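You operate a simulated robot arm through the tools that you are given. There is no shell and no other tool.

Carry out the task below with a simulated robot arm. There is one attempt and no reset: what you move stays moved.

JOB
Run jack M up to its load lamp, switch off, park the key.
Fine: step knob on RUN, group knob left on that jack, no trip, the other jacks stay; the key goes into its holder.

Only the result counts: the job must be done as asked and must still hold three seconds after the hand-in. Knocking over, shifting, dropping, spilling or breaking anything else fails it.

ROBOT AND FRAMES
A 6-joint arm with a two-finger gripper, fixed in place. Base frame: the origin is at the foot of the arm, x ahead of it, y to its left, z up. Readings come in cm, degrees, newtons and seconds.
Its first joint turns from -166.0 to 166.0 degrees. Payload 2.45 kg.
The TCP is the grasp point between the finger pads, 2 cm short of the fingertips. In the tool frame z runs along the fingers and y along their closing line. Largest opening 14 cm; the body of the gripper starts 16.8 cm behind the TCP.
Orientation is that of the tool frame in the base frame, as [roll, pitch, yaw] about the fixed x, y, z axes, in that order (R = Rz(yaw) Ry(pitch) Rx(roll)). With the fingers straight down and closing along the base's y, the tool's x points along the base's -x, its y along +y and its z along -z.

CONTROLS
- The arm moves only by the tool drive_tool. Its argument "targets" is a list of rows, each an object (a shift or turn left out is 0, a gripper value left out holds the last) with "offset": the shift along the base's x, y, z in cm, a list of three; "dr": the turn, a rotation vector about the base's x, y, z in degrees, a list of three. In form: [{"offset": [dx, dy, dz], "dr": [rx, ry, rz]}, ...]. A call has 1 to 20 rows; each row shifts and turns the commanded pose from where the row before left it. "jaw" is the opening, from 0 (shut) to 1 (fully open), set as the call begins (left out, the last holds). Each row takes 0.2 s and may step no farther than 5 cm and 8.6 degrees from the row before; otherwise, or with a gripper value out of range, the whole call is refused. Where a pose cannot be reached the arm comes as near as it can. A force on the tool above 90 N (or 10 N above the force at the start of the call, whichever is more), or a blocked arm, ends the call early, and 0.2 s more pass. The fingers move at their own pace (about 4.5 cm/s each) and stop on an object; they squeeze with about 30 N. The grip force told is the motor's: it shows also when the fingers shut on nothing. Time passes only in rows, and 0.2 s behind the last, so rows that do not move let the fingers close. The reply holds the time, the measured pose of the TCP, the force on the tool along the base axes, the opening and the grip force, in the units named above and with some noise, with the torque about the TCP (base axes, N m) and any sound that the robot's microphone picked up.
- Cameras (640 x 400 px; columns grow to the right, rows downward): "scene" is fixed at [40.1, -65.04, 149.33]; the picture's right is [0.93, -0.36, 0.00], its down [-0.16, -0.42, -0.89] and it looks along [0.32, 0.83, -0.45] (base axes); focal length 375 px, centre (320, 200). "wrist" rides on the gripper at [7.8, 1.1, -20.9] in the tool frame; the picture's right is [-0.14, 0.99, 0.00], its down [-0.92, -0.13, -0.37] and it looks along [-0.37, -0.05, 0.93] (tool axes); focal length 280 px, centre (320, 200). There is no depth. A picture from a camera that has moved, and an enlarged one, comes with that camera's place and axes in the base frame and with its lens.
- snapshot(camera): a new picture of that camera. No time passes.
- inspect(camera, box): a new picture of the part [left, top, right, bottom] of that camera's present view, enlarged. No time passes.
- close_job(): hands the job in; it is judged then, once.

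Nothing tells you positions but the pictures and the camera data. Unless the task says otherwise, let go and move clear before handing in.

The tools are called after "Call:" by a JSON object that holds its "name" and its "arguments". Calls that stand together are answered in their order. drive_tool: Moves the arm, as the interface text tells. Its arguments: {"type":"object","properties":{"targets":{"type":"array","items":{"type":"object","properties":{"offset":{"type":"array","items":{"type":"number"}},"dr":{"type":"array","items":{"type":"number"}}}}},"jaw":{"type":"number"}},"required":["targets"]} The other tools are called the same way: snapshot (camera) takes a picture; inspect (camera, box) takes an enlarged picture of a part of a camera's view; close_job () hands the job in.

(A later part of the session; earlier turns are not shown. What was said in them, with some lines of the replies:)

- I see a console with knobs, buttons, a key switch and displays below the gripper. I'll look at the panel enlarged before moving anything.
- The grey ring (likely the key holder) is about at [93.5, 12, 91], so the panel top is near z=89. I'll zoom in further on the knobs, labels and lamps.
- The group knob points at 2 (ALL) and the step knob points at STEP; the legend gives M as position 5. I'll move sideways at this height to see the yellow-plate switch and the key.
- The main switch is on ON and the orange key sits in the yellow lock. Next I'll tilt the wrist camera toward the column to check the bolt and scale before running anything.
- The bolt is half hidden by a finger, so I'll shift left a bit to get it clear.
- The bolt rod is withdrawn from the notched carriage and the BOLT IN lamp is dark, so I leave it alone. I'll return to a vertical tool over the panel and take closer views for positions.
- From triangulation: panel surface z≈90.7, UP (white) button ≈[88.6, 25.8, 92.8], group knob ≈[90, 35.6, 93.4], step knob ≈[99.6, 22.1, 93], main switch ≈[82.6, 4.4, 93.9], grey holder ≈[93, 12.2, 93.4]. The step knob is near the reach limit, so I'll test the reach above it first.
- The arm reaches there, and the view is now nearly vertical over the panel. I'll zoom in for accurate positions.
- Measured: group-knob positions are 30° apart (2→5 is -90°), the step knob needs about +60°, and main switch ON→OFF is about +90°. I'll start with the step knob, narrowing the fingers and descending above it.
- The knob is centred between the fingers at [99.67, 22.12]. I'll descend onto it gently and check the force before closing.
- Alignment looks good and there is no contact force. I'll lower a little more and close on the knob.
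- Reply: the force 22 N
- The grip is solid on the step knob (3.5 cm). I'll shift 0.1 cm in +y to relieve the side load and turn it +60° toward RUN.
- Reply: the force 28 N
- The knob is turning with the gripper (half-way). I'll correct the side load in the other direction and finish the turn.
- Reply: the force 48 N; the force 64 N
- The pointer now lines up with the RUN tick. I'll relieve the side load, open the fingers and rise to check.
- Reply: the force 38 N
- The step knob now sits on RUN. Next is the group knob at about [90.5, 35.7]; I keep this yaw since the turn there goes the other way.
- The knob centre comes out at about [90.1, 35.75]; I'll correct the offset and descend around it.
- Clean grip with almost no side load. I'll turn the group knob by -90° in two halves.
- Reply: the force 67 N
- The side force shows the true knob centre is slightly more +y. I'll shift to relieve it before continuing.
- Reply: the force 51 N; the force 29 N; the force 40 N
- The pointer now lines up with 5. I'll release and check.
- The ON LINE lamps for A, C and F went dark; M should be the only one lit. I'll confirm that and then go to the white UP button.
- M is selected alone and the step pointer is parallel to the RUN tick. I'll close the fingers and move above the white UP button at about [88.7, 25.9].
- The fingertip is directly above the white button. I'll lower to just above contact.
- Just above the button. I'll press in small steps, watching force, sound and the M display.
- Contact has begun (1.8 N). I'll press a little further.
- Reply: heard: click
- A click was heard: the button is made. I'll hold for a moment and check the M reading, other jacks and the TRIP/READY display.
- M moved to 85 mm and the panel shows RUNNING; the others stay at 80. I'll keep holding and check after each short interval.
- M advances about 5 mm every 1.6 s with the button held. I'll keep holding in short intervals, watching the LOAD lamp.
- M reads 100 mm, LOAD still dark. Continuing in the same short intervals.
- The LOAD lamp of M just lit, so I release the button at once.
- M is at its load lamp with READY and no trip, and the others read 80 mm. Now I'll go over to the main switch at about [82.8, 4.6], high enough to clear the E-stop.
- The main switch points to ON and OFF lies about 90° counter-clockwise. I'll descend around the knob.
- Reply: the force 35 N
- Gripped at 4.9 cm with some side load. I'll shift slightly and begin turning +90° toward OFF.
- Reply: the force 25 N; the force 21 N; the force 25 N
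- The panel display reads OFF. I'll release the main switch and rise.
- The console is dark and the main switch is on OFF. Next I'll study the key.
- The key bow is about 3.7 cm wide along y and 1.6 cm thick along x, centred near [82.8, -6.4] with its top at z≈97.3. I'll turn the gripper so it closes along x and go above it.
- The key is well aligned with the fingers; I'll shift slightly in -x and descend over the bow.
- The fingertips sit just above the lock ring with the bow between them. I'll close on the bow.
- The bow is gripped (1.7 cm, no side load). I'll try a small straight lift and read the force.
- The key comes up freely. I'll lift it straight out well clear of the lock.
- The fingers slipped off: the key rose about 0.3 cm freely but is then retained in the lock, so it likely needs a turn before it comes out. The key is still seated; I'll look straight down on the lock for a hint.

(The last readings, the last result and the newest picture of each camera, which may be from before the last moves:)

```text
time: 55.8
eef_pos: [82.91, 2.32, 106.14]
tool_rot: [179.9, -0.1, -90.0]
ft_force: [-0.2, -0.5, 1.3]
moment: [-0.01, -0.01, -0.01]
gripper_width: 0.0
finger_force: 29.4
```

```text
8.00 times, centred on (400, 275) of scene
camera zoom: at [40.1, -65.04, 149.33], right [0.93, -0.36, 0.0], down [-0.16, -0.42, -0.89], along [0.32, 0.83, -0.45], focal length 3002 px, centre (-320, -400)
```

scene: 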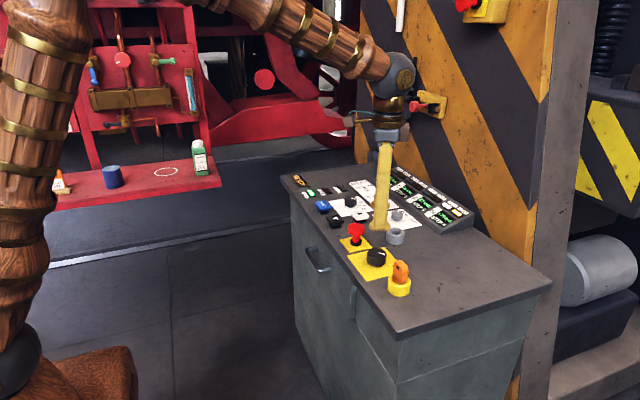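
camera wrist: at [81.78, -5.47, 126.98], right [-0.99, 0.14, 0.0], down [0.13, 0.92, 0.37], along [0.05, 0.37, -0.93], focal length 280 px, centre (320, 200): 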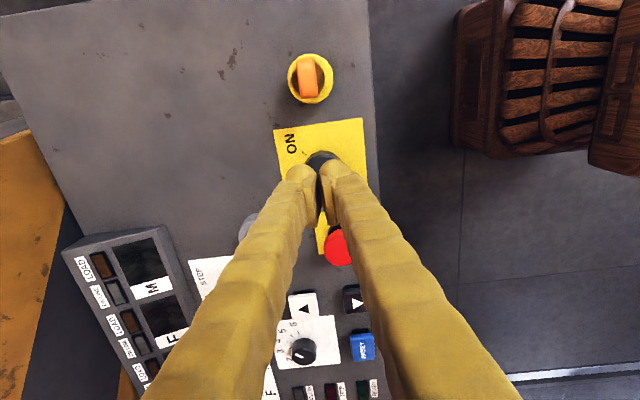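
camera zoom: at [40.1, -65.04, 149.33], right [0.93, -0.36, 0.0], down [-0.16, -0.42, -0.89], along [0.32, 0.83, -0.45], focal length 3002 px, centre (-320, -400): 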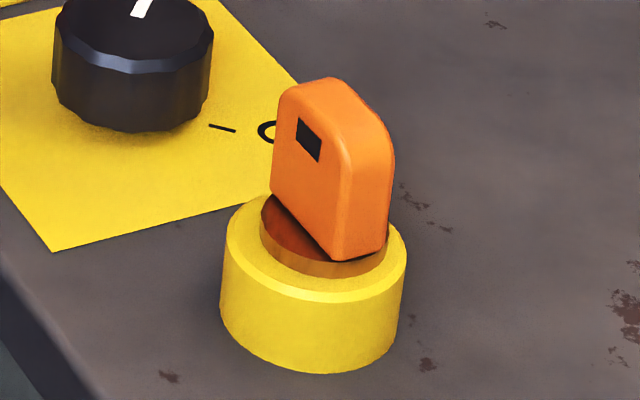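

The key is still in the lock but shifted about 0.3 cm, so it has play and something retains it. I'll grip it again and lift in tiny steps to find where it stops.

Call:
{"name": "drive_tool", "arguments": {"targets": [{"offset": [0, -4, 0]}, {"offset": [0.1, -4.5, 0]}, {"offset": [0, 0, -3]}, {"offset": [0, 0, -2.5]}, {"offset": [0, 0, 0]}], "jaw": 0.42}}

Call:
{"name": "inspect", "arguments": {"camera": "wrist", "box": [240, 110, 400, 240]}}

Call:
{"name": "inspect", "arguments": {"camera": "scene", "box": [360, 230, 440, 300]}}

```text
time: 57.0
eef_pos: [82.97, -6.16, 100.57]
tool_rot: [180.0, -0.1, -89.9]
ft_force: [0.6, 0.0, 0.0]
moment: [-0.01, 0.03, -0.02]
gripper_width: 5.9
finger_force: 0.1
```

```text
3.08 times, centred on (320, 175) of wrist
camera zoom: at [81.89, -13.99, 121.31], right [-0.99, 0.14, 0.0], down [0.13, 0.92, 0.37], along [0.05, 0.37, -0.93], focal length 863 px, centre (320, 277)
```

zoom: 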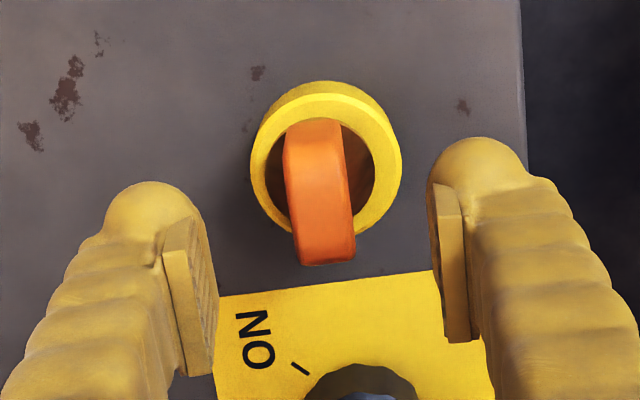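

```text
5.71 times, centred on (400, 265) of scene
camera zoom: at [40.1, -65.04, 149.33], right [0.93, -0.36, 0.0], down [-0.16, -0.42, -0.89], along [0.32, 0.83, -0.45], focal length 2144 px, centre (-137, -171)
```

zoom: 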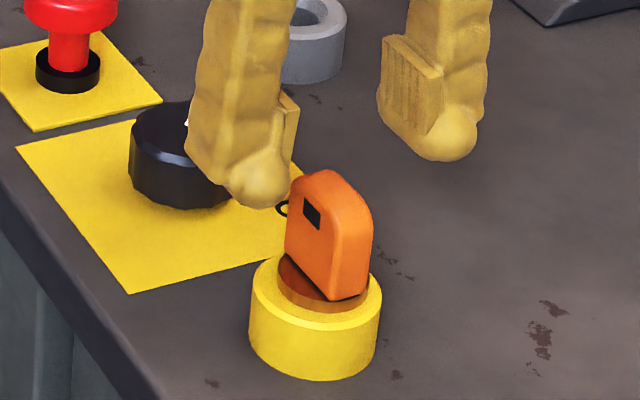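

Call:
{"name": "drive_tool", "arguments": {"targets": [{"offset": [0, -0.4, -2]}, {"offset": [0, 0, -2]}, {"offset": [0, 0, -0.3]}, {"offset": [0, 0, 0]}]}}

Call:
{"name": "drive_tool", "arguments": {"targets": [{"offset": [0, 0, 0]}, {"offset": [0, 0, 0]}, {"offset": [0, 0, 0]}, {"offset": [0, 0, 0]}], "jaw": 0}}

Call:
{"name": "inspect", "arguments": {"camera": "scene", "box": [360, 230, 440, 300]}}

Call:
{"name": "inspect", "arguments": {"camera": "wrist", "box": [240, 110, 400, 240]}}

```text
time: 58.0
eef_pos: [82.87, -6.46, 96.21]
tool_rot: [-180.0, 0.0, -90.0]
ft_force: [-0.8, -0.4, -0.2]
moment: [-0.03, 0.01, -0.02]
gripper_width: 5.89
finger_force: 0.0
```

```text
time: 59.0
eef_pos: [82.87, -6.51, 96.25]
tool_rot: [-179.9, 0.0, -90.0]
ft_force: [-0.1, 0.1, 0.1]
moment: [-0.02, 0.02, 0.01]
gripper_width: 1.69
finger_force: 29.4
```

```text
5.71 times, centred on (400, 265) of scene
camera zoom: at [40.1, -65.04, 149.33], right [0.93, -0.36, 0.0], down [-0.16, -0.42, -0.89], along [0.32, 0.83, -0.45], focal length 2144 px, centre (-137, -171)
```

zoom: 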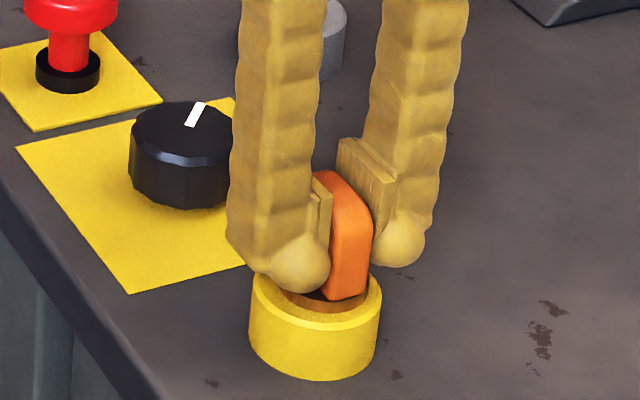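

```text
3.08 times, centred on (320, 175) of wrist
camera zoom: at [81.82, -14.42, 117.08], right [-0.99, 0.14, 0.0], down [0.13, 0.92, 0.37], along [0.05, 0.37, -0.93], focal length 863 px, centre (320, 277)
```

zoom: 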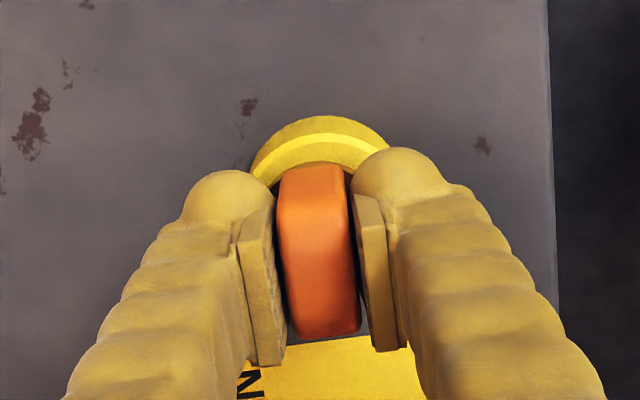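

Call:
{"name": "drive_tool", "arguments": {"targets": [{"offset": [0, 0, 0.4]}]}}

Call:
{"name": "drive_tool", "arguments": {"targets": [{"offset": [0, 0, 0.3]}]}}

Call:
{"name": "inspect", "arguments": {"camera": "scene", "box": [360, 230, 440, 300]}}

```text
time: 59.4
eef_pos: [83.03, -6.4, 96.71]
tool_rot: [-180.0, 0.0, -89.9]
ft_force: [0.8, -0.6, -1.0]
moment: [0.0, 0.0, -0.02]
gripper_width: 1.69
finger_force: 30.0
```

```text
time: 59.8
eef_pos: [82.95, -6.65, 96.95]
tool_rot: [180.0, -0.1, -90.0]
ft_force: [0.2, -1.0, -1.5]
moment: [-0.02, 0.0, 0.0]
gripper_width: 1.68
finger_force: 30.2
```

```text
5.71 times, centred on (400, 265) of scene
camera zoom: at [40.1, -65.04, 149.33], right [0.93, -0.36, 0.0], down [-0.16, -0.42, -0.89], along [0.32, 0.83, -0.45], focal length 2144 px, centre (-137, -171)
```

zoom: 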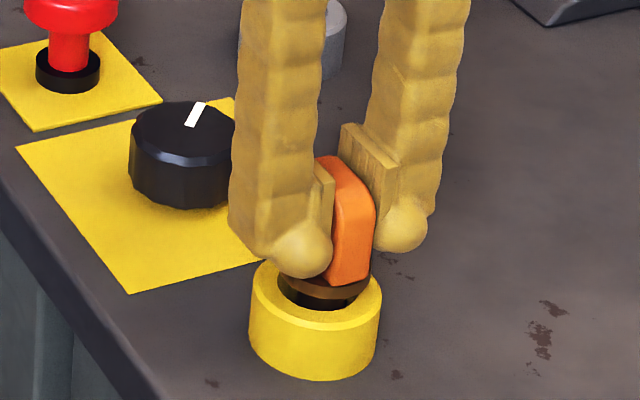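

It keeps rising freely (only about 1.5 N, its weight). I'll continue in small steps.

Call:
{"name": "drive_tool", "arguments": {"targets": [{"offset": [0, 0, 0.4]}]}}

Call:
{"name": "drive_tool", "arguments": {"targets": [{"offset": [0, 0, 0.4]}]}}

Call:
{"name": "inspect", "arguments": {"camera": "scene", "box": [360, 230, 440, 300]}}

```text
time: 60.2
eef_pos: [82.89, -6.56, 97.43]
tool_rot: [-180.0, 0.0, -90.0]
ft_force: [0.2, -0.3, 0.0]
moment: [-0.01, 0.03, -0.01]
gripper_width: 1.68
finger_force: 30.1
```

```text
time: 60.6
eef_pos: [82.81, -6.65, 97.76]
tool_rot: [-180.0, 0.0, -90.0]
ft_force: [-0.9, 0.1, -2.1]
moment: [0.02, 0.01, -0.01]
gripper_width: 1.68
finger_force: 29.7
```

```text
5.71 times, centred on (400, 265) of scene
camera zoom: at [40.1, -65.04, 149.33], right [0.93, -0.36, 0.0], down [-0.16, -0.42, -0.89], along [0.32, 0.83, -0.45], focal length 2144 px, centre (-137, -171)
```

zoom: 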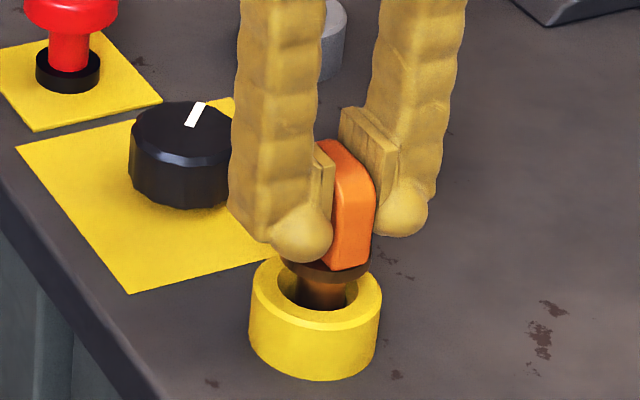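

Call:
{"name": "drive_tool", "arguments": {"targets": [{"offset": [0, 0, 0.3]}]}}

Call:
{"name": "drive_tool", "arguments": {"targets": [{"offset": [0, 0, 0.3]}]}}

Call:
{"name": "inspect", "arguments": {"camera": "scene", "box": [360, 230, 440, 300]}}

Call:
{"name": "drive_tool", "arguments": {"targets": [{"offset": [0, 0, 0.3]}]}}

Call:
{"name": "inspect", "arguments": {"camera": "scene", "box": [360, 230, 440, 300]}}

```text
time: 61.0
eef_pos: [82.81, -6.43, 98.11]
tool_rot: [-179.9, 0.0, -90.0]
ft_force: [0.6, -0.7, -1.4]
moment: [-0.01, -0.01, 0.02]
gripper_width: 1.67
finger_force: 29.9
```

```text
time: 61.4
eef_pos: [83.0, -6.61, 98.41]
tool_rot: [179.9, 0.0, -90.1]
ft_force: [-0.1, 0.4, -0.6]
moment: [0.0, 0.03, 0.01]
gripper_width: 1.67
finger_force: 30.4
```

```text
5.71 times, centred on (400, 265) of scene
camera zoom: at [40.1, -65.04, 149.33], right [0.93, -0.36, 0.0], down [-0.16, -0.42, -0.89], along [0.32, 0.83, -0.45], focal length 2144 px, centre (-137, -171)
```

zoom: 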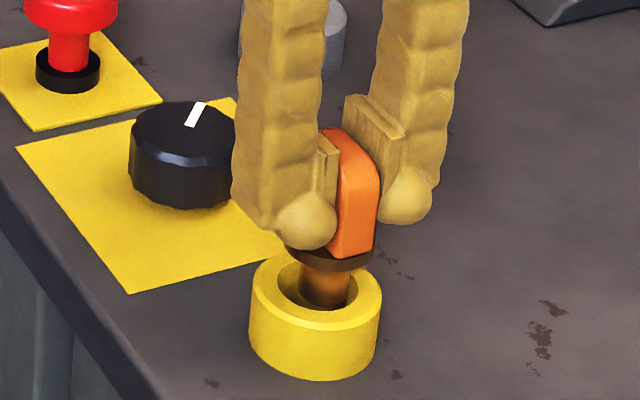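

```text
time: 61.8
eef_pos: [82.81, -6.61, 98.64]
tool_rot: [-180.0, -0.1, -90.0]
ft_force: [0.0, 0.5, -0.7]
moment: [0.0, 0.0, 0.0]
gripper_width: 1.68
finger_force: 30.3
```

```text
5.71 times, centred on (400, 265) of scene
camera zoom: at [40.1, -65.04, 149.33], right [0.93, -0.36, 0.0], down [-0.16, -0.42, -0.89], along [0.32, 0.83, -0.45], focal length 2144 px, centre (-137, -171)
```

zoom: 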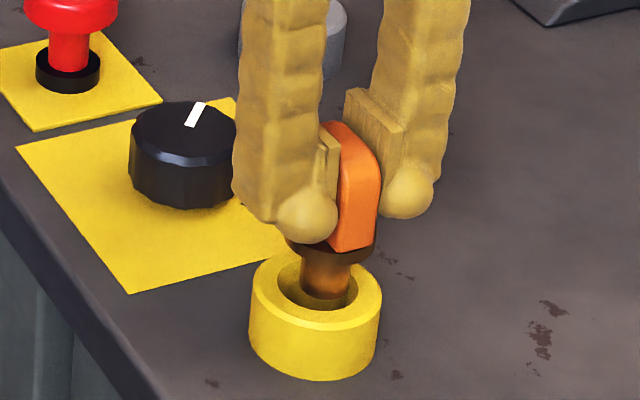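

Call:
{"name": "drive_tool", "arguments": {"targets": [{"offset": [0, 0, 0.3]}]}}

Call:
{"name": "drive_tool", "arguments": {"targets": [{"offset": [0, 0, 0.3]}]}}

Call:
{"name": "inspect", "arguments": {"camera": "scene", "box": [360, 230, 440, 300]}}

Call:
{"name": "drive_tool", "arguments": {"targets": [{"offset": [0, 0, 0.3]}]}}

Call:
{"name": "inspect", "arguments": {"camera": "scene", "box": [360, 230, 440, 300]}}

```text
time: 62.2
eef_pos: [82.93, -6.59, 99.0]
tool_rot: [179.9, 0.1, -89.9]
ft_force: [-0.1, 0.1, -0.9]
moment: [-0.01, -0.01, 0.01]
gripper_width: 1.68
finger_force: 29.8
```

```text
time: 62.6
eef_pos: [82.95, -6.54, 99.2]
tool_rot: [180.0, 0.0, -90.0]
ft_force: [0.3, 0.0, -0.7]
moment: [0.02, 0.0, 0.01]
gripper_width: 1.67
finger_force: 29.7
```

```text
5.71 times, centred on (400, 265) of scene
camera zoom: at [40.1, -65.04, 149.33], right [0.93, -0.36, 0.0], down [-0.16, -0.42, -0.89], along [0.32, 0.83, -0.45], focal length 2144 px, centre (-137, -171)
```

zoom: 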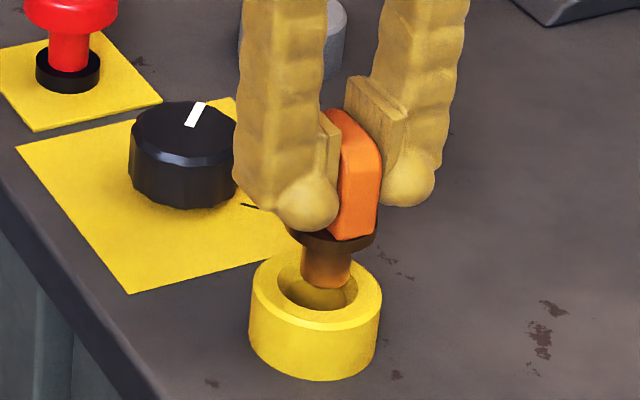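

```text
time: 63.0
eef_pos: [83.02, -6.61, 99.58]
tool_rot: [180.0, 0.0, -90.1]
ft_force: [-0.3, -0.2, -1.0]
moment: [-0.03, 0.0, 0.03]
gripper_width: 1.66
finger_force: 29.6
```

```text
5.71 times, centred on (400, 265) of scene
camera zoom: at [40.1, -65.04, 149.33], right [0.93, -0.36, 0.0], down [-0.16, -0.42, -0.89], along [0.32, 0.83, -0.45], focal length 2144 px, centre (-137, -171)
```

zoom: 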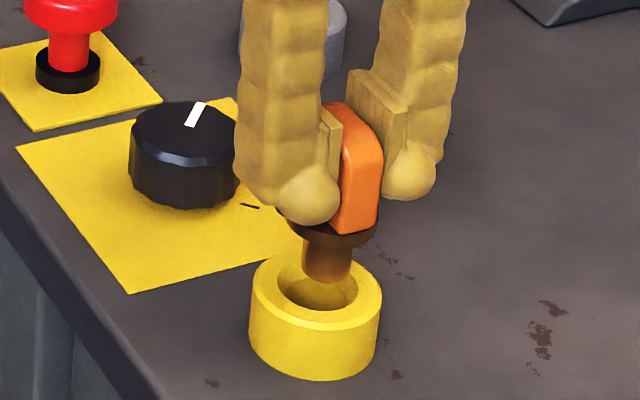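

The key is now out of the lock, held with only its own weight. The fast lift must have made it slip before, so I'll check for creep in the grip and then move gently.

Call:
{"name": "inspect", "arguments": {"camera": "scene", "box": [380, 240, 425, 280]}}

Call:
{"name": "drive_tool", "arguments": {"targets": [{"offset": [0, 0, 0.2]}, {"offset": [0, 0, 0.3]}, {"offset": [0, 0, 0.3]}]}}

Call:
{"name": "inspect", "arguments": {"camera": "scene", "box": [380, 240, 425, 280]}}

Call:
{"name": "inspect", "arguments": {"camera": "wrist", "box": [260, 110, 380, 230]}}

```text
10.00 times, centred on (402, 260) of scene
camera zoom: at [40.1, -65.04, 149.33], right [0.93, -0.36, 0.0], down [-0.16, -0.42, -0.89], along [0.32, 0.83, -0.45], focal length 3752 px, centre (-505, -400)
```

zoom: 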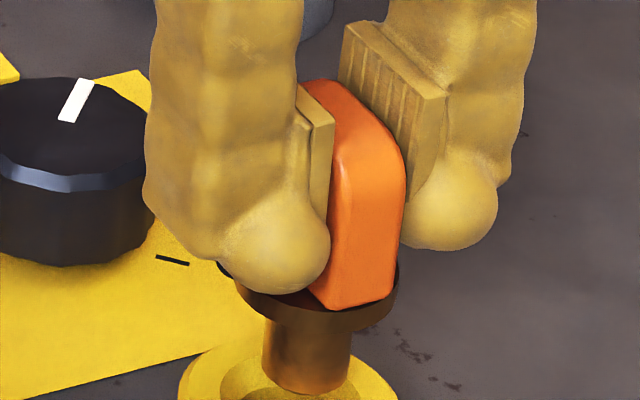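

```text
time: 63.8
eef_pos: [82.83, -6.52, 100.44]
tool_rot: [180.0, 0.0, -90.0]
ft_force: [0.3, 0.9, -1.5]
moment: [0.01, 0.03, -0.01]
gripper_width: 1.69
finger_force: 29.6
```

```text
10.00 times, centred on (402, 260) of scene
camera zoom: at [40.1, -65.04, 149.33], right [0.93, -0.36, 0.0], down [-0.16, -0.42, -0.89], along [0.32, 0.83, -0.45], focal length 3752 px, centre (-505, -400)
```

zoom: 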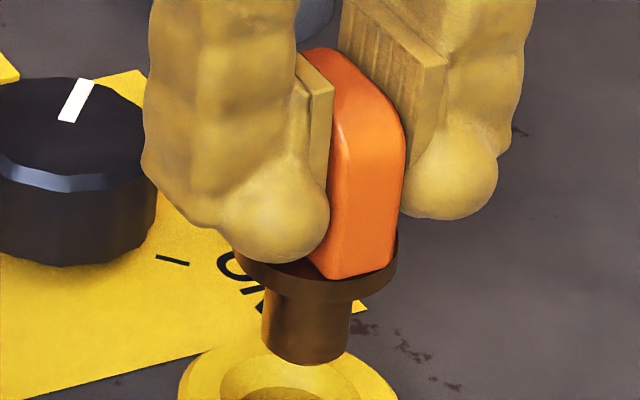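

```text
3.33 times, centred on (320, 170) of wrist
camera zoom: at [81.77, -14.4, 121.23], right [-0.99, 0.14, 0.0], down [0.13, 0.92, 0.37], along [0.05, 0.37, -0.93], focal length 935 px, centre (320, 300)
```

zoom: 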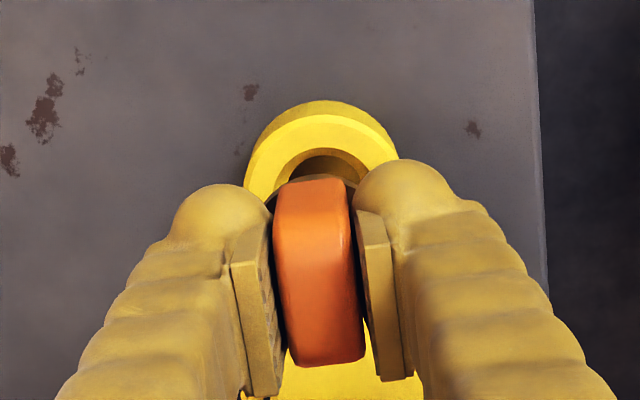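

No creep in the grip: the key hangs straight, with its shank tip about 5.5 cm below the TCP and its axis at the TCP. I'll raise it gently and carry it slowly toward the grey holder.

Call:
{"name": "drive_tool", "arguments": {"targets": [{"offset": [0, 0, 0.4]}, {"offset": [0, 0, 0.7]}, {"offset": [0, 0, 0.8]}, {"offset": [0, 0, 0.8]}, {"offset": [0, 0, 0.7]}, {"offset": [0.1, 0.2, 0.3]}, {"offset": [0.25, 0.45, 0]}, {"offset": [0.4, 0.75, 0]}, {"offset": [0.4, 0.75, 0]}, {"offset": [0.4, 0.75, 0]}, {"offset": [0.4, 0.75, 0]}, {"offset": [0.4, 0.75, 0]}]}}

Call:
{"name": "inspect", "arguments": {"camera": "scene", "box": [360, 190, 440, 290]}}

```text
time: 66.4
eef_pos: [85.27, -2.07, 103.91]
tool_rot: [179.8, 0.0, -90.0]
ft_force: [0.3, 0.2, -1.2]
moment: [-0.03, -0.01, 0.03]
gripper_width: 1.68
finger_force: 30.0
```

```text
4.00 times, centred on (400, 240) of scene
camera zoom: at [40.1, -65.04, 149.33], right [0.93, -0.36, 0.0], down [-0.16, -0.42, -0.89], along [0.32, 0.83, -0.45], focal length 1501 px, centre (0, 40)
```

zoom: 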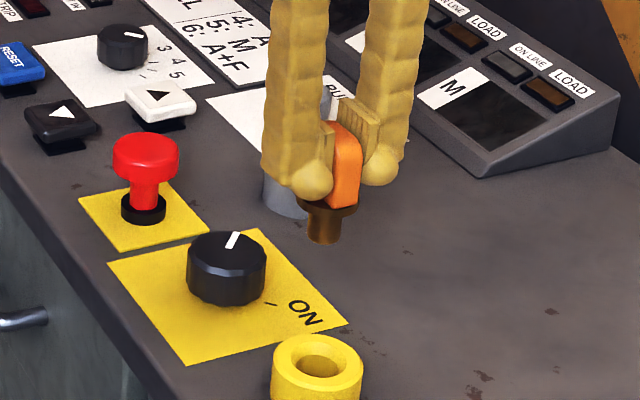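

Still firmly held. Continuing to above the holder.

Call:
{"name": "drive_tool", "arguments": {"targets": [{"offset": [0.25, 0.45, 0]}, {"offset": [0.4, 0.75, 0]}, {"offset": [0.45, 0.85, 0]}, {"offset": [0.48, 0.88, 0]}, {"offset": [0.48, 0.88, 0]}, {"offset": [0.48, 0.88, 0]}, {"offset": [0.48, 0.88, 0]}, {"offset": [0.48, 0.88, 0]}, {"offset": [0.48, 0.88, 0]}, {"offset": [0.48, 0.88, 0]}, {"offset": [0.48, 0.88, 0]}, {"offset": [0.48, 0.88, 0]}, {"offset": [0.48, 0.88, 0]}, {"offset": [0.48, 0.88, 0]}, {"offset": [0.48, 0.88, 0]}, {"offset": [0.48, 0.88, 0]}, {"offset": [0.3, 0.55, 0]}, {"offset": [0.2, 0.4, 0]}, {"offset": [0, 0, 0]}]}}

Call:
{"name": "inspect", "arguments": {"camera": "scene", "box": [360, 170, 440, 270]}}

Call:
{"name": "snapshot", "arguments": {"camera": "wrist"}}

Call:
{"name": "inspect", "arguments": {"camera": "wrist", "box": [240, 100, 400, 230]}}

```text
time: 70.4
eef_pos: [93.02, 12.25, 104.06]
tool_rot: [180.0, 0.0, -89.9]
ft_force: [0.1, -0.5, -1.8]
moment: [-0.01, 0.02, 0.02]
gripper_width: 1.67
finger_force: 30.2
```

```text
4.00 times, centred on (400, 220) of scene
camera zoom: at [40.1, -65.04, 149.33], right [0.93, -0.36, 0.0], down [-0.16, -0.42, -0.89], along [0.32, 0.83, -0.45], focal length 1501 px, centre (0, 120)
```

zoom: 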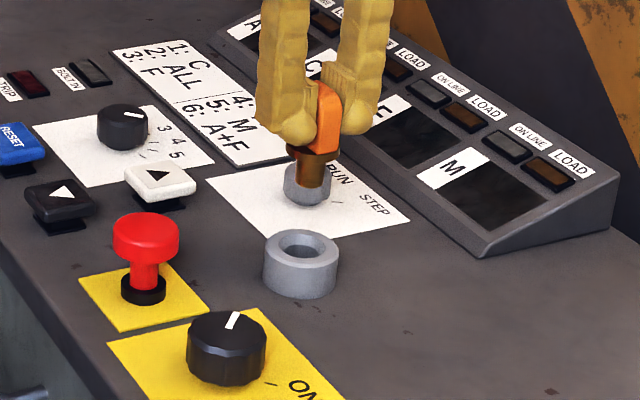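

```text
taken
camera wrist: at [92.0, 4.43, 124.93], right [-0.99, 0.14, 0.0], down [0.13, 0.92, 0.37], along [0.05, 0.37, -0.93], focal length 280 px, centre (320, 200)
```

wrist: 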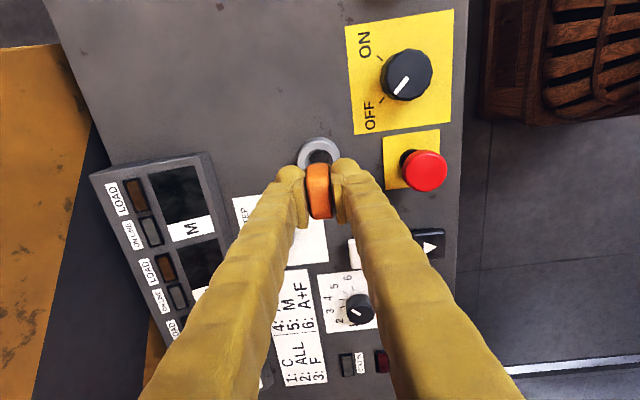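

```text
3.08 times, centred on (320, 165) of wrist
camera zoom: at [92.0, 4.43, 124.93], right [-0.99, 0.14, 0.0], down [0.13, 0.92, 0.37], along [0.05, 0.37, -0.93], focal length 863 px, centre (320, 308)
```

zoom: 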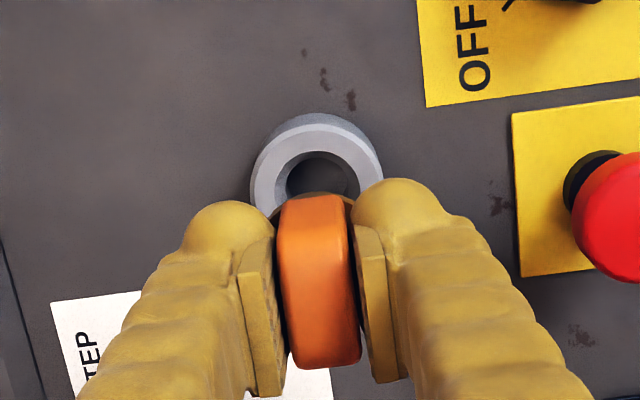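

Call:
{"name": "inspect", "arguments": {"camera": "scene", "box": [376, 195, 421, 245]}}

```text
8.00 times, centred on (398, 220) of scene
camera zoom: at [40.1, -65.04, 149.33], right [0.93, -0.36, 0.0], down [-0.16, -0.42, -0.89], along [0.32, 0.83, -0.45], focal length 3002 px, centre (-308, 40)
```

zoom: 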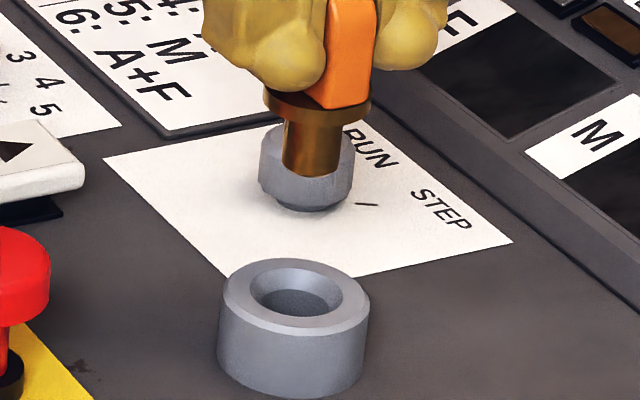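

The shank tip lines up with the holder to within about 0.2 cm, and the holder's chamfer allows about 0.5 cm. I'll descend gently to just above the opening.

Call:
{"name": "drive_tool", "arguments": {"targets": [{"offset": [0, 0, -0.4]}, {"offset": [0, 0, -0.7]}, {"offset": [0, 0, -0.8]}, {"offset": [0, 0, -0.8]}, {"offset": [0, 0, -0.7]}, {"offset": [0, 0, -0.6]}, {"offset": [0, 0, -0.4]}, {"offset": [0, 0, 0]}]}}

Call:
{"name": "inspect", "arguments": {"camera": "scene", "box": [376, 200, 421, 250]}}

Call:
{"name": "inspect", "arguments": {"camera": "wrist", "box": [240, 100, 400, 230]}}

```text
time: 72.2
eef_pos: [93.05, 12.45, 99.78]
tool_rot: [-180.0, 0.0, -90.0]
ft_force: [1.1, 0.2, -0.3]
moment: [0.01, -0.03, 0.02]
gripper_width: 1.68
finger_force: 30.3
```

```text
8.00 times, centred on (398, 225) of scene
camera zoom: at [40.1, -65.04, 149.33], right [0.93, -0.36, 0.0], down [-0.16, -0.42, -0.89], along [0.32, 0.83, -0.45], focal length 3002 px, centre (-308, 0)
```

zoom: 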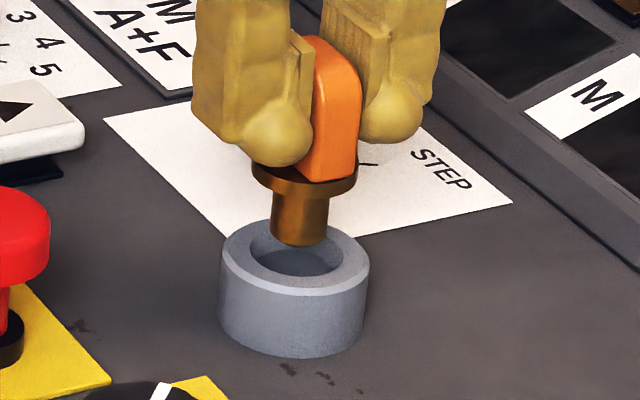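

```text
3.08 times, centred on (320, 165) of wrist
camera zoom: at [91.97, 4.43, 120.5], right [-0.99, 0.14, 0.0], down [0.13, 0.92, 0.37], along [0.05, 0.37, -0.93], focal length 863 px, centre (320, 308)
```

zoom: 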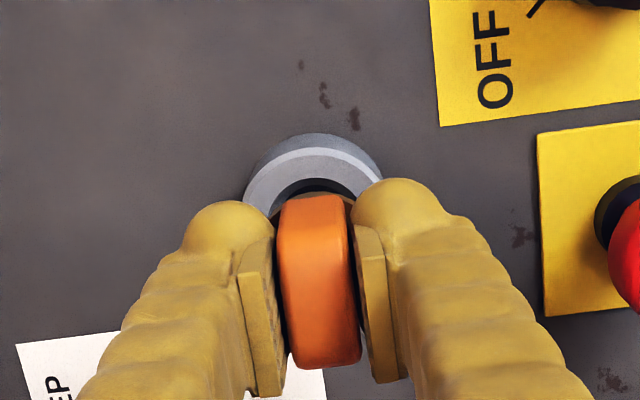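

Alignment is within about 0.2 cm; I'll nudge slightly and lower the shank into the holder, watching the force.

Call:
{"name": "drive_tool", "arguments": {"targets": [{"offset": [-0.05, -0.1, -0.3]}, {"offset": [0, 0, -0.4]}, {"offset": [0, 0, -0.4]}]}}

Call:
{"name": "inspect", "arguments": {"camera": "scene", "box": [376, 200, 421, 250]}}

```text
time: 73.0
eef_pos: [93.03, 12.19, 98.64]
tool_rot: [-179.9, -0.1, -90.0]
ft_force: [-0.5, 0.1, -1.2]
moment: [0.0, -0.03, -0.01]
gripper_width: 1.67
finger_force: 29.6
```

```text
8.00 times, centred on (398, 225) of scene
camera zoom: at [40.1, -65.04, 149.33], right [0.93, -0.36, 0.0], down [-0.16, -0.42, -0.89], along [0.32, 0.83, -0.45], focal length 3002 px, centre (-308, 0)
```

zoom: 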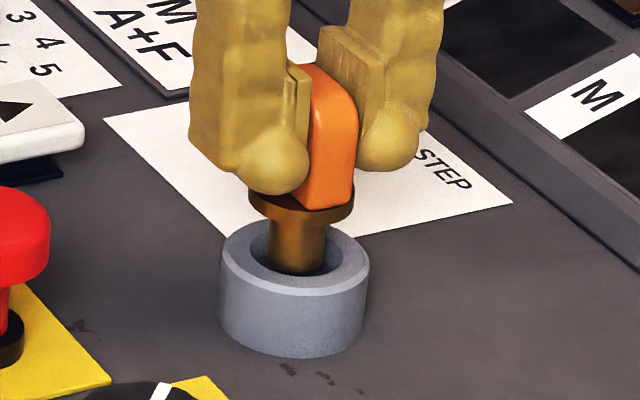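

The shank is entering without contact. Continuing down.

Call:
{"name": "drive_tool", "arguments": {"targets": [{"offset": [0, 0, -0.4]}, {"offset": [0, 0, -0.4]}, {"offset": [0, 0, -0.4]}]}}

Call:
{"name": "inspect", "arguments": {"camera": "scene", "box": [376, 200, 421, 250]}}

```text
time: 73.8
eef_pos: [93.03, 12.26, 97.43]
tool_rot: [180.0, -0.1, -90.0]
ft_force: [2.5, 4.4, 1.3]
moment: [0.24, -0.14, -0.01]
gripper_width: 1.69
finger_force: 30.5
```

```text
8.00 times, centred on (398, 225) of scene
camera zoom: at [40.1, -65.04, 149.33], right [0.93, -0.36, 0.0], down [-0.16, -0.42, -0.89], along [0.32, 0.83, -0.45], focal length 3002 px, centre (-308, 0)
```

zoom: 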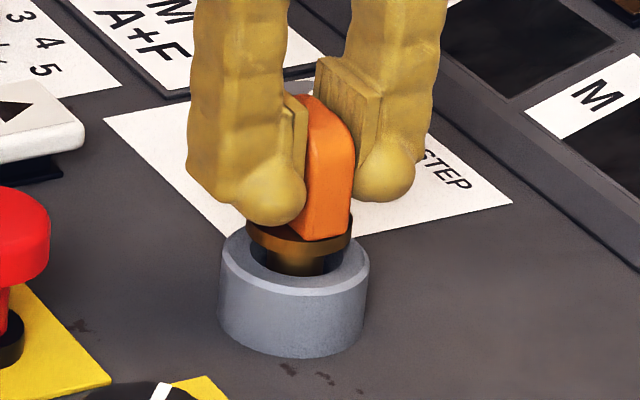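

A light wall contact pushes toward +x/+y; I'll yield that way slightly and continue.

Call:
{"name": "drive_tool", "arguments": {"targets": [{"offset": [0.06, 0.12, 0]}, {"offset": [0, 0, -0.3]}, {"offset": [0, 0, -0.3]}]}}

Call:
{"name": "inspect", "arguments": {"camera": "scene", "box": [376, 200, 421, 250]}}

```text
time: 74.6
eef_pos: [93.06, 12.28, 96.77]
tool_rot: [179.8, 0.0, -90.0]
ft_force: [0.4, -0.6, -0.8]
moment: [0.0, -0.02, 0.03]
gripper_width: 1.69
finger_force: 30.2
```

```text
8.00 times, centred on (398, 225) of scene
camera zoom: at [40.1, -65.04, 149.33], right [0.93, -0.36, 0.0], down [-0.16, -0.42, -0.89], along [0.32, 0.83, -0.45], focal length 3002 px, centre (-308, 0)
```

zoom: 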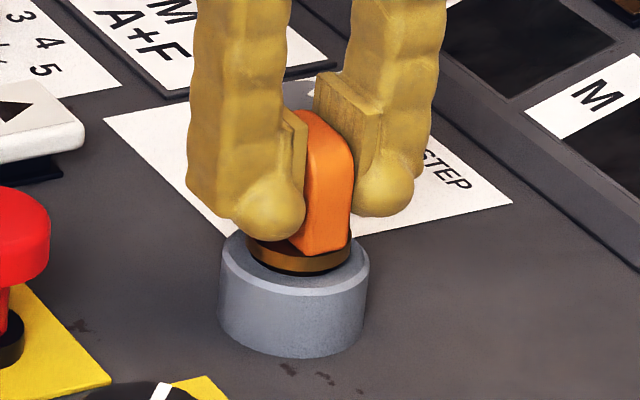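

Call:
{"name": "drive_tool", "arguments": {"targets": [{"offset": [0, 0, -0.25]}]}}

Call:
{"name": "drive_tool", "arguments": {"targets": [{"offset": [0, 0, -0.2]}]}}

Call:
{"name": "inspect", "arguments": {"camera": "scene", "box": [376, 200, 421, 250]}}

```text
time: 75.0
eef_pos: [93.01, 12.35, 96.51]
tool_rot: [-179.9, 0.0, -90.0]
ft_force: [0.4, -0.6, -0.6]
moment: [0.02, -0.03, 0.01]
gripper_width: 1.69
finger_force: 29.5
```

```text
time: 75.4
eef_pos: [93.09, 12.32, 96.41]
tool_rot: [180.0, 0.1, -90.0]
ft_force: [0.0, -0.9, -0.1]
moment: [0.02, 0.01, -0.02]
gripper_width: 1.68
finger_force: 30.5
```

```text
8.00 times, centred on (398, 225) of scene
camera zoom: at [40.1, -65.04, 149.33], right [0.93, -0.36, 0.0], down [-0.16, -0.42, -0.89], along [0.32, 0.83, -0.45], focal length 3002 px, centre (-308, 0)
```

zoom: 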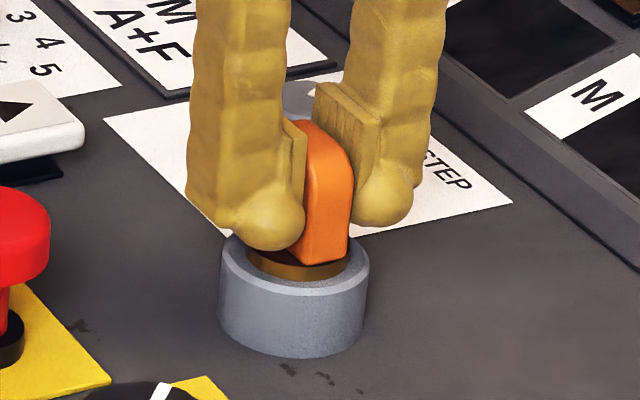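

Call:
{"name": "drive_tool", "arguments": {"targets": [{"offset": [0, 0, -0.15]}]}}

Call:
{"name": "drive_tool", "arguments": {"targets": [{"offset": [0, 0, -0.12]}]}}

Call:
{"name": "inspect", "arguments": {"camera": "scene", "box": [376, 200, 421, 250]}}

```text
time: 75.8
eef_pos: [93.2, 12.41, 96.42]
tool_rot: [-180.0, -0.1, -90.0]
ft_force: [1.9, 0.0, 8.5]
moment: [0.01, 0.1, 0.01]
gripper_width: 1.68
finger_force: 30.3
```

```text
time: 76.2
eef_pos: [93.04, 12.35, 96.33]
tool_rot: [-179.9, 0.0, -90.1]
ft_force: [1.6, 0.7, 23.6]
moment: [-0.23, -0.05, -0.03]
gripper_width: 1.69
finger_force: 29.8
```

```text
8.00 times, centred on (398, 225) of scene
camera zoom: at [40.1, -65.04, 149.33], right [0.93, -0.36, 0.0], down [-0.16, -0.42, -0.89], along [0.32, 0.83, -0.45], focal length 3002 px, centre (-308, 0)
```

zoom: 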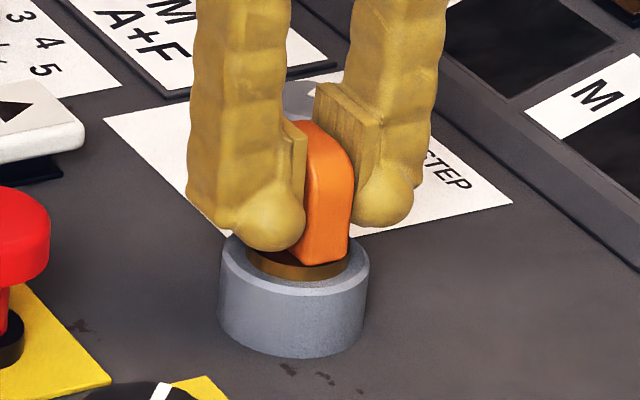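

The key is seated (24 N upward reaction). I'll relieve the push and open the fingers.

Call:
{"name": "drive_tool", "arguments": {"targets": [{"offset": [0, 0, 0.12]}]}}

Call:
{"name": "drive_tool", "arguments": {"targets": [{"offset": [0, 0, 0]}, {"offset": [0, 0, 0]}, {"offset": [0, 0, 0]}], "jaw": 0.35}}

Call:
{"name": "inspect", "arguments": {"camera": "scene", "box": [376, 200, 421, 250]}}

Call:
{"name": "inspect", "arguments": {"camera": "wrist", "box": [240, 100, 400, 230]}}

```text
time: 76.6
eef_pos: [93.1, 12.37, 96.36]
tool_rot: [180.0, 0.1, -90.1]
ft_force: [6.4, 0.8, 15.9]
moment: [-0.03, -0.06, 0.05]
gripper_width: 1.68
finger_force: 29.6
```

```text
time: 77.4
eef_pos: [93.1, 12.32, 96.26]
tool_rot: [-180.0, 0.0, -90.0]
ft_force: [0.0, -0.3, -0.9]
moment: [-0.01, 0.01, 0.01]
gripper_width: 4.88
finger_force: 0.0
```

```text
8.00 times, centred on (398, 225) of scene
camera zoom: at [40.1, -65.04, 149.33], right [0.93, -0.36, 0.0], down [-0.16, -0.42, -0.89], along [0.32, 0.83, -0.45], focal length 3002 px, centre (-308, 0)
```

zoom: 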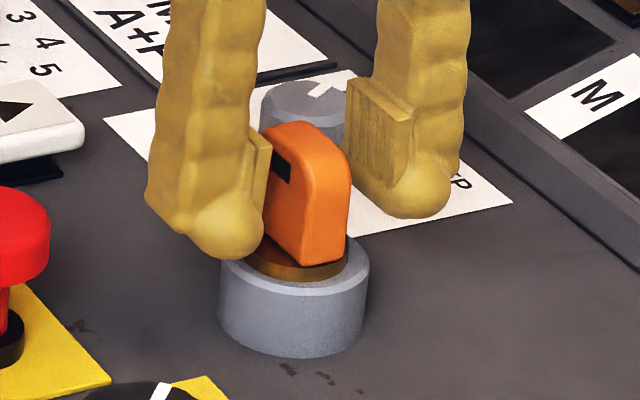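

```text
3.08 times, centred on (320, 165) of wrist
camera zoom: at [92.01, 4.48, 117.05], right [-0.99, 0.14, 0.0], down [0.13, 0.92, 0.37], along [0.05, 0.37, -0.93], focal length 863 px, centre (320, 308)
```

zoom: 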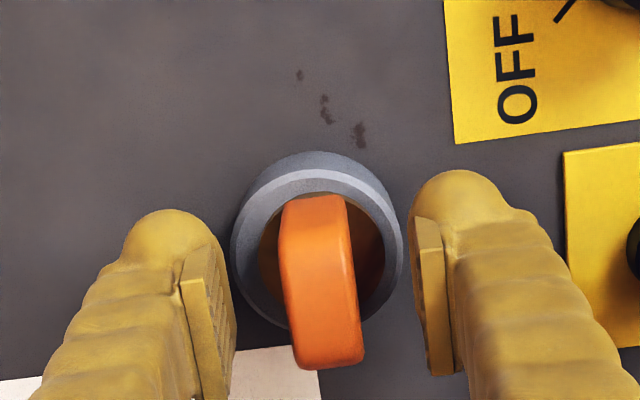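

The key stands upright in the holder. I'll rise straight up and clear away, then check everything.

Call:
{"name": "drive_tool", "arguments": {"targets": [{"offset": [0, 0, 1]}, {"offset": [0, 0, 2]}, {"offset": [0, 0, 3]}, {"offset": [0, 0, 4]}, {"offset": [0, 0, 4]}, {"offset": [0, 0, 4]}, {"offset": [-4, 0, 2]}, {"offset": [-4.5, 0, 0]}, {"offset": [-4.5, 0, 0]}, {"offset": [-4.5, 0, 0]}, {"offset": [0, 0, 0]}]}}

Call:
{"name": "snapshot", "arguments": {"camera": "scene"}}

Call:
{"name": "snapshot", "arguments": {"camera": "wrist"}}

Call:
{"name": "inspect", "arguments": {"camera": "scene", "box": [376, 200, 421, 250]}}

Call:
{"name": "inspect", "arguments": {"camera": "scene", "box": [280, 160, 440, 300]}}

```text
time: 79.8
eef_pos: [75.36, 12.02, 116.11]
tool_rot: [-179.9, 0.0, -89.9]
ft_force: [0.2, -0.9, -0.6]
moment: [0.04, 0.02, -0.01]
gripper_width: 4.89
finger_force: 0.0
```

```text
taken
```

scene: 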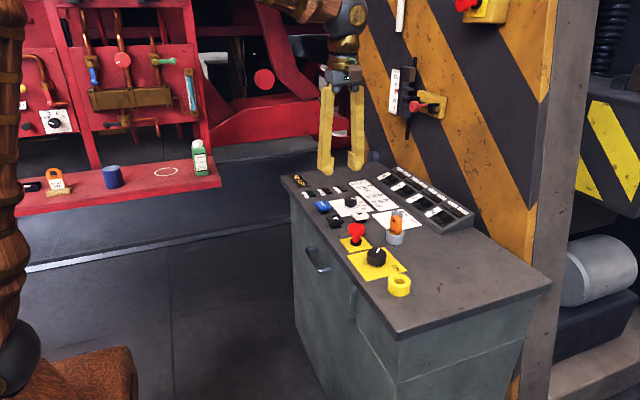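

```text
taken
camera wrist: at [74.22, 4.24, 136.95], right [-0.99, 0.14, 0.0], down [0.13, 0.92, 0.37], along [0.05, 0.37, -0.93], focal length 280 px, centre (320, 200)
```

wrist: 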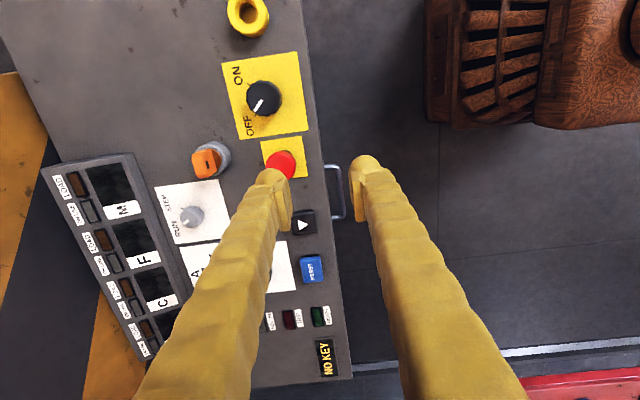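

```text
8.00 times, centred on (398, 225) of scene
camera zoom: at [40.1, -65.04, 149.33], right [0.93, -0.36, 0.0], down [-0.16, -0.42, -0.89], along [0.32, 0.83, -0.45], focal length 3002 px, centre (-308, 0)
```

zoom: 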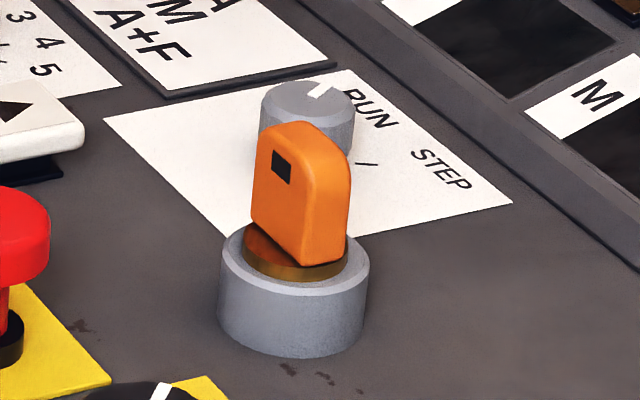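

```text
2.86 times, centred on (360, 230) of scene
camera zoom: at [40.1, -65.04, 149.33], right [0.93, -0.36, 0.0], down [-0.16, -0.42, -0.89], along [0.32, 0.83, -0.45], focal length 1072 px, centre (206, 114)
```

zoom: 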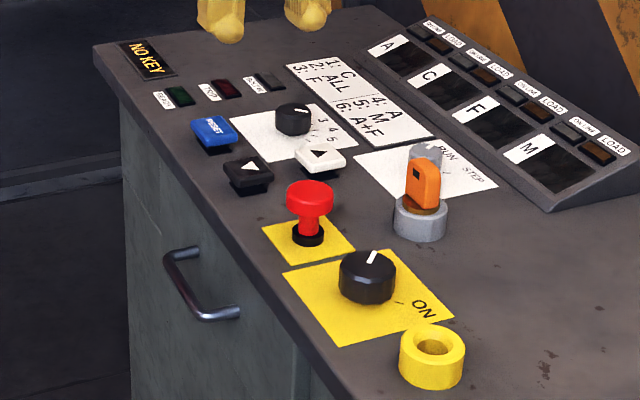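

The display reads NO KEY, the key stands in the grey holder, and nothing else moved. I'll do a last check of the knobs before handing in.

Call:
{"name": "inspect", "arguments": {"camera": "wrist", "box": [150, 70, 310, 240]}}

Call:
{"name": "drive_tool", "arguments": {"targets": [{"offset": [-4, -4, 2]}, {"offset": [-2, -4, 2]}, {"offset": [0, -4, 0]}, {"offset": [0, -4, 0]}, {"offset": [0, 0, 0]}]}}

Call:
{"name": "inspect", "arguments": {"camera": "scene", "box": [310, 175, 390, 235]}}

Call:
{"name": "inspect", "arguments": {"camera": "scene", "box": [375, 195, 435, 245]}}

Call:
{"name": "snapshot", "arguments": {"camera": "wrist"}}

```text
2.35 times, centred on (230, 155) of wrist
camera zoom: at [74.22, 4.24, 136.95], right [-0.99, 0.14, 0.0], down [0.13, 0.92, 0.37], along [0.05, 0.37, -0.93], focal length 660 px, centre (532, 306)
```

zoom: 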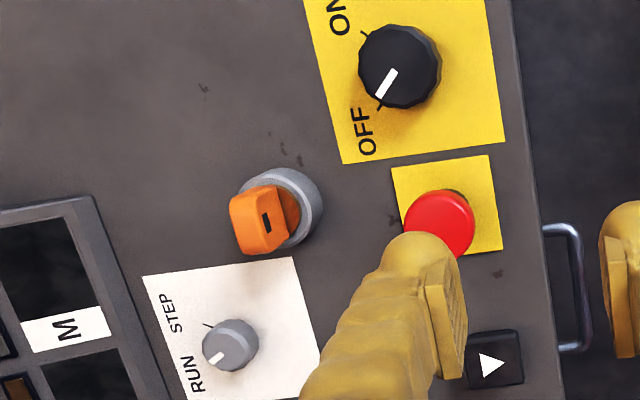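

```text
refused: row 1 steps farther than a row can; nothing moved
```

```text
6.67 times, centred on (350, 205) of scene
camera zoom: at [40.1, -65.04, 149.33], right [0.93, -0.36, 0.0], down [-0.16, -0.42, -0.89], along [0.32, 0.83, -0.45], focal length 2501 px, centre (120, 167)
```

zoom: 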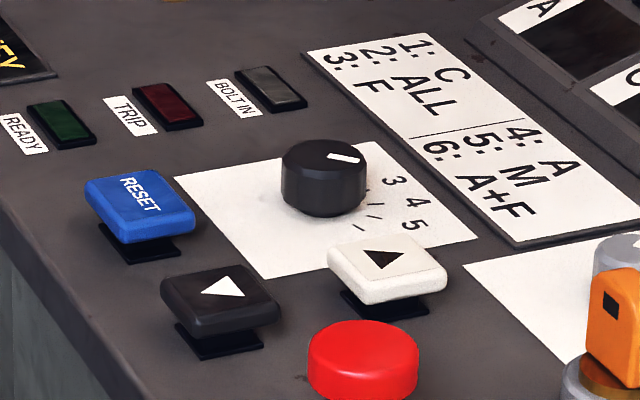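

```text
8.00 times, centred on (405, 220) of scene
camera zoom: at [40.1, -65.04, 149.33], right [0.93, -0.36, 0.0], down [-0.16, -0.42, -0.89], along [0.32, 0.83, -0.45], focal length 3002 px, centre (-360, 40)
```

zoom: 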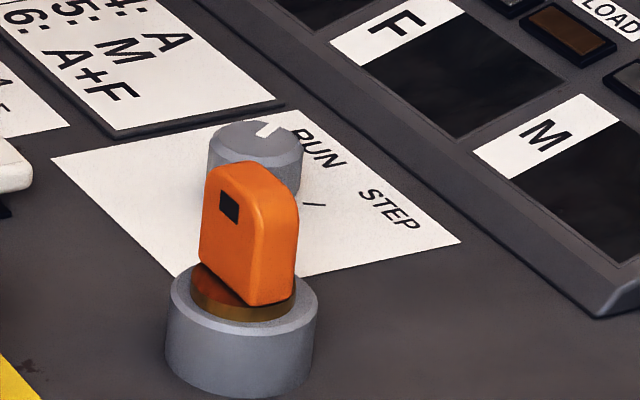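

```text
taken
camera wrist: at [74.22, 4.24, 136.95], right [-0.99, 0.14, 0.0], down [0.13, 0.92, 0.37], along [0.05, 0.37, -0.93], focal length 280 px, centre (320, 200)
```

wrist: 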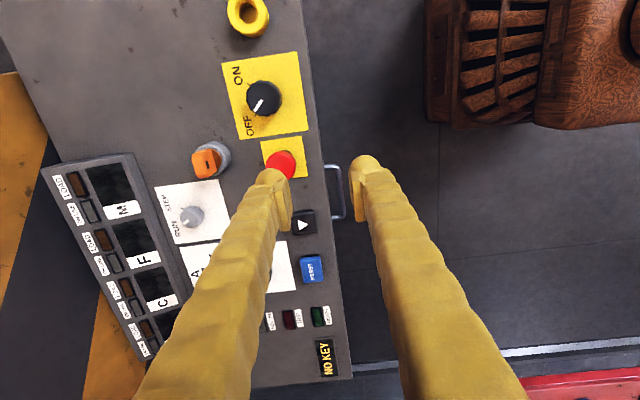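

Everything checks out: step knob on RUN, group knob on 5 (M), main switch on OFF, TRIP dark, key upright in the grey holder, and the gripper is open and clear. I'm handing in the job.

Call:
{"name": "close_job", "arguments": {}}

```text
The job is handed in.
```

Jack M is up at its load lamp, the console is switched off and the key is parked in the grey holder. I've handed the job in.

- **Jack M:** it ran from 80 to 110 mm. I released the UP button as soon as M's LOAD lamp lit. A, C and F still read 80 mm just before I switched off.
- **Knobs:** the step knob is on RUN, the group knob is on 5 (M), and the main switch is on OFF.
- **Trip:** the TRIP lamp was dark each time I checked and was still dark at the end.
- **Key:** it stands upright and seated in its holder, and the panel now reads NO KEY. On my first pull the fingers slipped off and the key dropped back into its lock. I gripped it again and lifted more slowly, which worked.

The gripper is open and clear of the console, and I saw nothing else disturbed in the last pictures.
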